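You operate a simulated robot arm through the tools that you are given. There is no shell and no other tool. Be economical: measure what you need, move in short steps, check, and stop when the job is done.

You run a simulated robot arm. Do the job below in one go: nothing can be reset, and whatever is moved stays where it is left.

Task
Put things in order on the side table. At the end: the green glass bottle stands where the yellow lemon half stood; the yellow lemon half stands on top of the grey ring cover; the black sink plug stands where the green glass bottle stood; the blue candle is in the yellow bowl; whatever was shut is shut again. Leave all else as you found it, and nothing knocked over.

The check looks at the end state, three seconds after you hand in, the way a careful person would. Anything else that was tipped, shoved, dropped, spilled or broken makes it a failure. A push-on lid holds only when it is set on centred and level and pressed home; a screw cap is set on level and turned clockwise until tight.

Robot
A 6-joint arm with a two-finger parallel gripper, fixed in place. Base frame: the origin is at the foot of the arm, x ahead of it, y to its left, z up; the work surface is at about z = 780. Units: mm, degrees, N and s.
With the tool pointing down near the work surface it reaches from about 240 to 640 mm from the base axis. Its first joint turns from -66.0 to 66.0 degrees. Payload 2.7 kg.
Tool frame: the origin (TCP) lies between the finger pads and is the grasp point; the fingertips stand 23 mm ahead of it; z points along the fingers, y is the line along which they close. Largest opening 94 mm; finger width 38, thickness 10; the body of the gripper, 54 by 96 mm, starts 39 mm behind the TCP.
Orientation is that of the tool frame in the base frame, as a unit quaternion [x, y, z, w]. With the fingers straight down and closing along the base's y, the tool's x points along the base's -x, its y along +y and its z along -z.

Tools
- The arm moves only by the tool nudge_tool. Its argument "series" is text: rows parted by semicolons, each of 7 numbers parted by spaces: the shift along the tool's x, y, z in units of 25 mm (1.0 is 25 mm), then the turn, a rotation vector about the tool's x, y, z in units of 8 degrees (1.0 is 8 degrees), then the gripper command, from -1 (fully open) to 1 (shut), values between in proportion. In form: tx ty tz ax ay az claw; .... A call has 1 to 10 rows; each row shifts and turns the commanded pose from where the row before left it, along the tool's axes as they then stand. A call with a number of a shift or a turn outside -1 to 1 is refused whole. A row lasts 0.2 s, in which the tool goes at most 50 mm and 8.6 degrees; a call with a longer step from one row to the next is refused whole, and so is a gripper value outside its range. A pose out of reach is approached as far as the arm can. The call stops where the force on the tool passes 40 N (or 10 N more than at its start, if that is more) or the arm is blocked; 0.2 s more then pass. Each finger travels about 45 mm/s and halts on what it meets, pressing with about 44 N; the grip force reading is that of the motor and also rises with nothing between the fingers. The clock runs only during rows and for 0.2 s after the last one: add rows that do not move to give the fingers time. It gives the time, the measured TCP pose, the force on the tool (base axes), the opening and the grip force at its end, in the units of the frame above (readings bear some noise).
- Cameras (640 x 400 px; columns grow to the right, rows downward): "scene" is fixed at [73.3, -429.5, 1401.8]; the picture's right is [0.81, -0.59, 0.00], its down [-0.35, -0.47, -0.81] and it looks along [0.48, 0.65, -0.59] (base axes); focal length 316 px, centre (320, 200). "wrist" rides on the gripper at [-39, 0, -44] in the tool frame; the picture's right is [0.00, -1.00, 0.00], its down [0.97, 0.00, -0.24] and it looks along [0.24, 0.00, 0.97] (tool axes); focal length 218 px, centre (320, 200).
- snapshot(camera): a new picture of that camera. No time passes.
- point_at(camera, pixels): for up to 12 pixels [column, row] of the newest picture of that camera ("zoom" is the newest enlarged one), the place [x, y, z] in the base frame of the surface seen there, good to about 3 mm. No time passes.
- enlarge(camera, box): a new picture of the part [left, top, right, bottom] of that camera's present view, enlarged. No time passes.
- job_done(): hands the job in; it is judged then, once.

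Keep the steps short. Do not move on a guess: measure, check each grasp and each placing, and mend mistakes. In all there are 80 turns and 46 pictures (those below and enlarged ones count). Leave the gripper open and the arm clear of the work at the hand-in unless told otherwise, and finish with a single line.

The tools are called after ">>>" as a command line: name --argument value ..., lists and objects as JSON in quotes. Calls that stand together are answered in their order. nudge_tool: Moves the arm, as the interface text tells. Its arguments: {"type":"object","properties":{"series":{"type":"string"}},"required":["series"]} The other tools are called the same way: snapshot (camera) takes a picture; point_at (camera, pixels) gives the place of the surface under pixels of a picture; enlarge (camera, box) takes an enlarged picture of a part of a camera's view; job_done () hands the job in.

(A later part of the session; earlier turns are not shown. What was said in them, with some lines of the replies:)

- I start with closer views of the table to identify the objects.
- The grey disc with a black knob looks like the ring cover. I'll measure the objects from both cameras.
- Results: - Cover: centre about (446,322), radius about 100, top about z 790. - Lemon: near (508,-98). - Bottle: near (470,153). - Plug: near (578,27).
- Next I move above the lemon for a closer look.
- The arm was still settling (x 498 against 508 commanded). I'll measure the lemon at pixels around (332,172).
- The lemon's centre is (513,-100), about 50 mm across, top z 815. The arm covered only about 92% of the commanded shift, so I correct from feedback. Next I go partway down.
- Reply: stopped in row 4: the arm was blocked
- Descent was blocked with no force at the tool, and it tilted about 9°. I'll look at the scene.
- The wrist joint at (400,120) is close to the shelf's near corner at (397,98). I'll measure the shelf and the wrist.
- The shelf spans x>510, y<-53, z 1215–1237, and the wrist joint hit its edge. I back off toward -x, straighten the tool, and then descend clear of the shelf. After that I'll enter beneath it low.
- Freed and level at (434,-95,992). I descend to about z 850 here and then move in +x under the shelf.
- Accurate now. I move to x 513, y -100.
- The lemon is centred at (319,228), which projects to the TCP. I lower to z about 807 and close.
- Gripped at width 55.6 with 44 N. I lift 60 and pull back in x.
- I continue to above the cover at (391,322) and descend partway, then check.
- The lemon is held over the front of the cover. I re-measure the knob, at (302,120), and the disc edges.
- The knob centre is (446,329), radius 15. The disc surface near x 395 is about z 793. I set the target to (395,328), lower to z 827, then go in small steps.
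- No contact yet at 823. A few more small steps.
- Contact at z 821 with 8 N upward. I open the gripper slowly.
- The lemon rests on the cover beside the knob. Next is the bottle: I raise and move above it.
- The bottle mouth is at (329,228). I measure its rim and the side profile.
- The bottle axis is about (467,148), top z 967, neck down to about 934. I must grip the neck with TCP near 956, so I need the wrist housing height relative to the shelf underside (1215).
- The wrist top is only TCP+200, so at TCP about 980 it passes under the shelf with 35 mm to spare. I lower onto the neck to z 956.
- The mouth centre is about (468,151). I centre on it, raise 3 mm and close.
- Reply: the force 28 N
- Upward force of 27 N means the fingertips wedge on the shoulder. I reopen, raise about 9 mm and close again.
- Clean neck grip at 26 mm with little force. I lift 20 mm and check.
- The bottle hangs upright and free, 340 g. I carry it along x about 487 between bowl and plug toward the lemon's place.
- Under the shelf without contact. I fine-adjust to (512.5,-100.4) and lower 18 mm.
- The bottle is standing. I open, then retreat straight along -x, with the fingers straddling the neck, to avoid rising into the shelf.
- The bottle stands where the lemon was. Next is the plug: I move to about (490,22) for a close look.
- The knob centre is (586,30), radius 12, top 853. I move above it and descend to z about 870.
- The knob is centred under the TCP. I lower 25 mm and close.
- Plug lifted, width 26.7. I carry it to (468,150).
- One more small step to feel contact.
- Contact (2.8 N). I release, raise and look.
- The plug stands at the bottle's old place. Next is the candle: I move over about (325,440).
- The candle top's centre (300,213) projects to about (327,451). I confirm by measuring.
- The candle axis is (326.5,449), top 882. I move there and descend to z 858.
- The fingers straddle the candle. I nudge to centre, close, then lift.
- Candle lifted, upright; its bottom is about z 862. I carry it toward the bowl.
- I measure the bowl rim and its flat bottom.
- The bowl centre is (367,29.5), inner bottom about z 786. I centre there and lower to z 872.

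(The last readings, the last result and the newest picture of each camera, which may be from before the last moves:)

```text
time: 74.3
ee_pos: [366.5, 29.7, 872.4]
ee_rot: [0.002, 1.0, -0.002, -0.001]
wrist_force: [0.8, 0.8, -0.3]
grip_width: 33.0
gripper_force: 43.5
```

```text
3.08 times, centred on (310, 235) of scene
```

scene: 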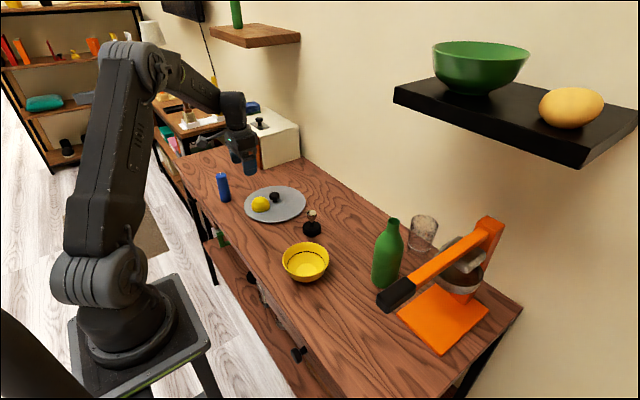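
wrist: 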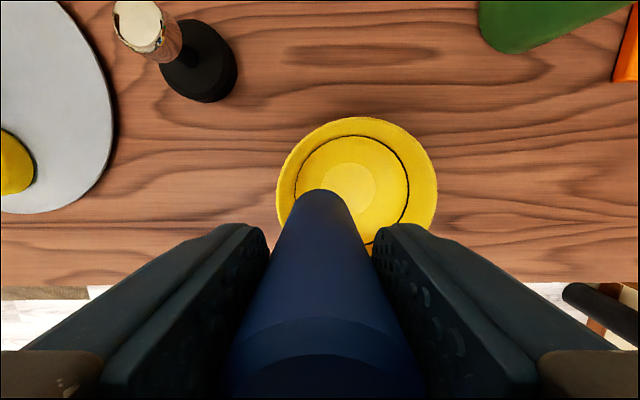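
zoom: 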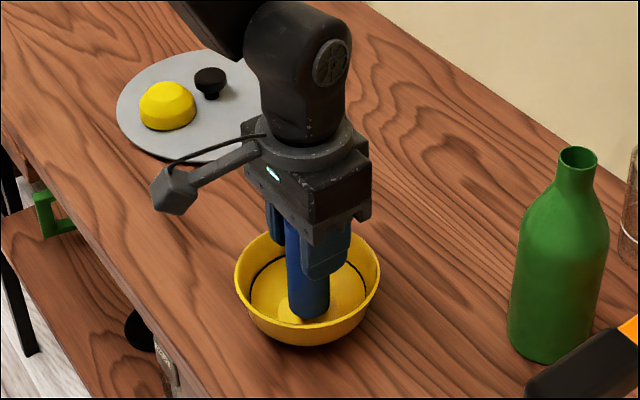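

Candle is centred in the bowl and just above its bottom. I lower in small steps.

>>> nudge_tool --series "0 0 0.1 0 0 0 0.7;0 0 0.1 0 0 0 0.7;0 0 0 0 0 0 0.7;0 0 0 0 0 0 0.7"

>>> nudge_tool --series "0 0 0.06 0 0 0 0.7;0 0 0 0 0 0 0.7;0 0 0 0 0 0 0.7"

```text
time: 75.3
ee_pos: [365.5, 29.6, 867.3]
ee_rot: [0.002, 1.0, -0.003, -0.001]
wrist_force: [0.1, 1.3, -0.5]
grip_width: 33.1
gripper_force: 44.0
```

```text
time: 76.1
ee_pos: [367.5, 30.4, 865.9]
ee_rot: [0.002, 1.0, -0.001, -0.001]
wrist_force: [-0.6, 0.2, -0.5]
grip_width: 32.4
gripper_force: 44.3
```

>>> nudge_tool --series "0 0 0.06 0 0 0 0.7;0 0 0 0 0 0 0.7;0 0 0 0 0 0 0.7"

>>> nudge_tool --series "0 0 0.05 0 0 0 0.7;0 0 0 0 0 0 0.7;0 0 0 0 0 0 0.7"

```text
time: 76.9
ee_pos: [366.2, 29.6, 864.3]
ee_rot: [0.002, 1.0, -0.002, 0.0]
wrist_force: [-5.6, -2.0, 28.8]
grip_width: 32.7
gripper_force: 43.5
```

```text
time: 77.7
ee_pos: [367.6, 29.5, 863.4]
ee_rot: [0.002, 1.0, -0.002, 0.002]
wrist_force: [1.6, -1.1, 30.0]
grip_width: 32.9
gripper_force: 44.0
```

Resting with 30 N. I ease up slightly, then open modestly.

>>> nudge_tool --series "0 0 -0.06 0 0 0 0.7;0 0 0 0 0 0 0.7;0 0 0 0 0 0 0.3;0 0 0 0 0 0 0;0 0 0 0 0 0 -0.3;0 0 0 0 0 0 -0.3;0 0 0 0 0 0 -0.3"

>>> nudge_tool --series "0 0 -0.4 0 0 0 -0.3;0 0 -1 0 0 0 -0.3;0 0 -1 0 0 0 -0.3;0 0 -1 0 0 0 -0.3;0 0 -1 0 0 0 -0.3;0 0 -1 0 0 0 -0.6;0 0 -1 0 0 0 -1;0 0 0 0 0 0 -1;0 0 0 0 0 0 -1"

>>> snapshot --camera "wrist"

>>> snapshot --camera "scene"

```text
time: 79.3
ee_pos: [366.9, 29.0, 864.4]
ee_rot: [0.001, 1.0, -0.002, 0.0]
wrist_force: [0.6, 0.4, -0.5]
grip_width: 61.2
gripper_force: 0.0
```

```text
time: 81.3
ee_pos: [365.8, 30.2, 1024.5]
ee_rot: [0.001, 1.0, -0.002, 0.0]
wrist_force: [-1.4, 0.0, 0.5]
grip_width: 94.2
gripper_force: 0.1
```

```text
16 pictures are left
```

wrist: 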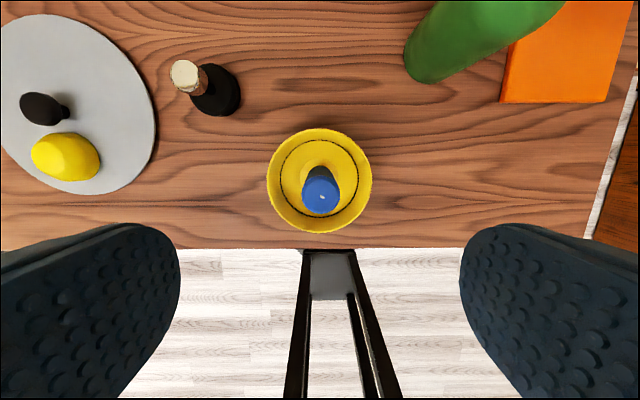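

```text
15 pictures are left
```

scene: 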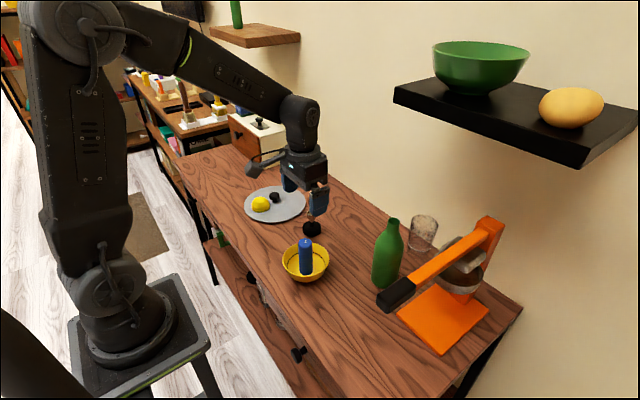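

Everything is in place, and the shelf items are at the same pixels as at the start. I raise the arm a bit further, then hand in.

>>> nudge_tool --series "0 0 -1 0 0 0 -1;0 0 -1 0 0 0 -1;0 0 -1 0 0 0 -1;0 0 -1 0 0 0 -1;0 0 0 0 0 0 -1;0 0 0 0 0 0 -1"

>>> enlarge --camera "scene" --box '[200, 130, 440, 300]'

```text
time: 82.7
ee_pos: [365.1, 29.5, 1124.2]
ee_rot: [0.001, 1.0, -0.002, 0.0]
wrist_force: [-0.5, 0.6, 0.9]
grip_width: 94.0
gripper_force: 0.2
```

```text
2.35 times, centred on (320, 215) of scene
```

zoom: 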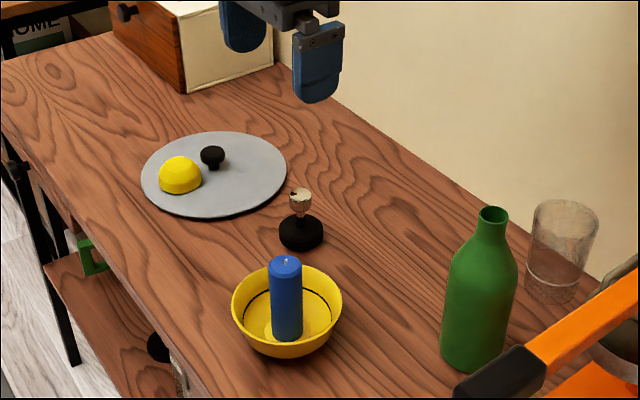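

All goals are met in the picture, so I hand in.

>>> job_done

```text
The job is handed in.
```

The job is handed in: the bottle stands where the lemon half was, the lemon half is on the grey ring cover beside its knob, the plug stands where the bottle was, the candle is upright in the yellow bowl, I opened nothing, and although the wrist bumped the shelf edge early on, nothing in the pictures moved.
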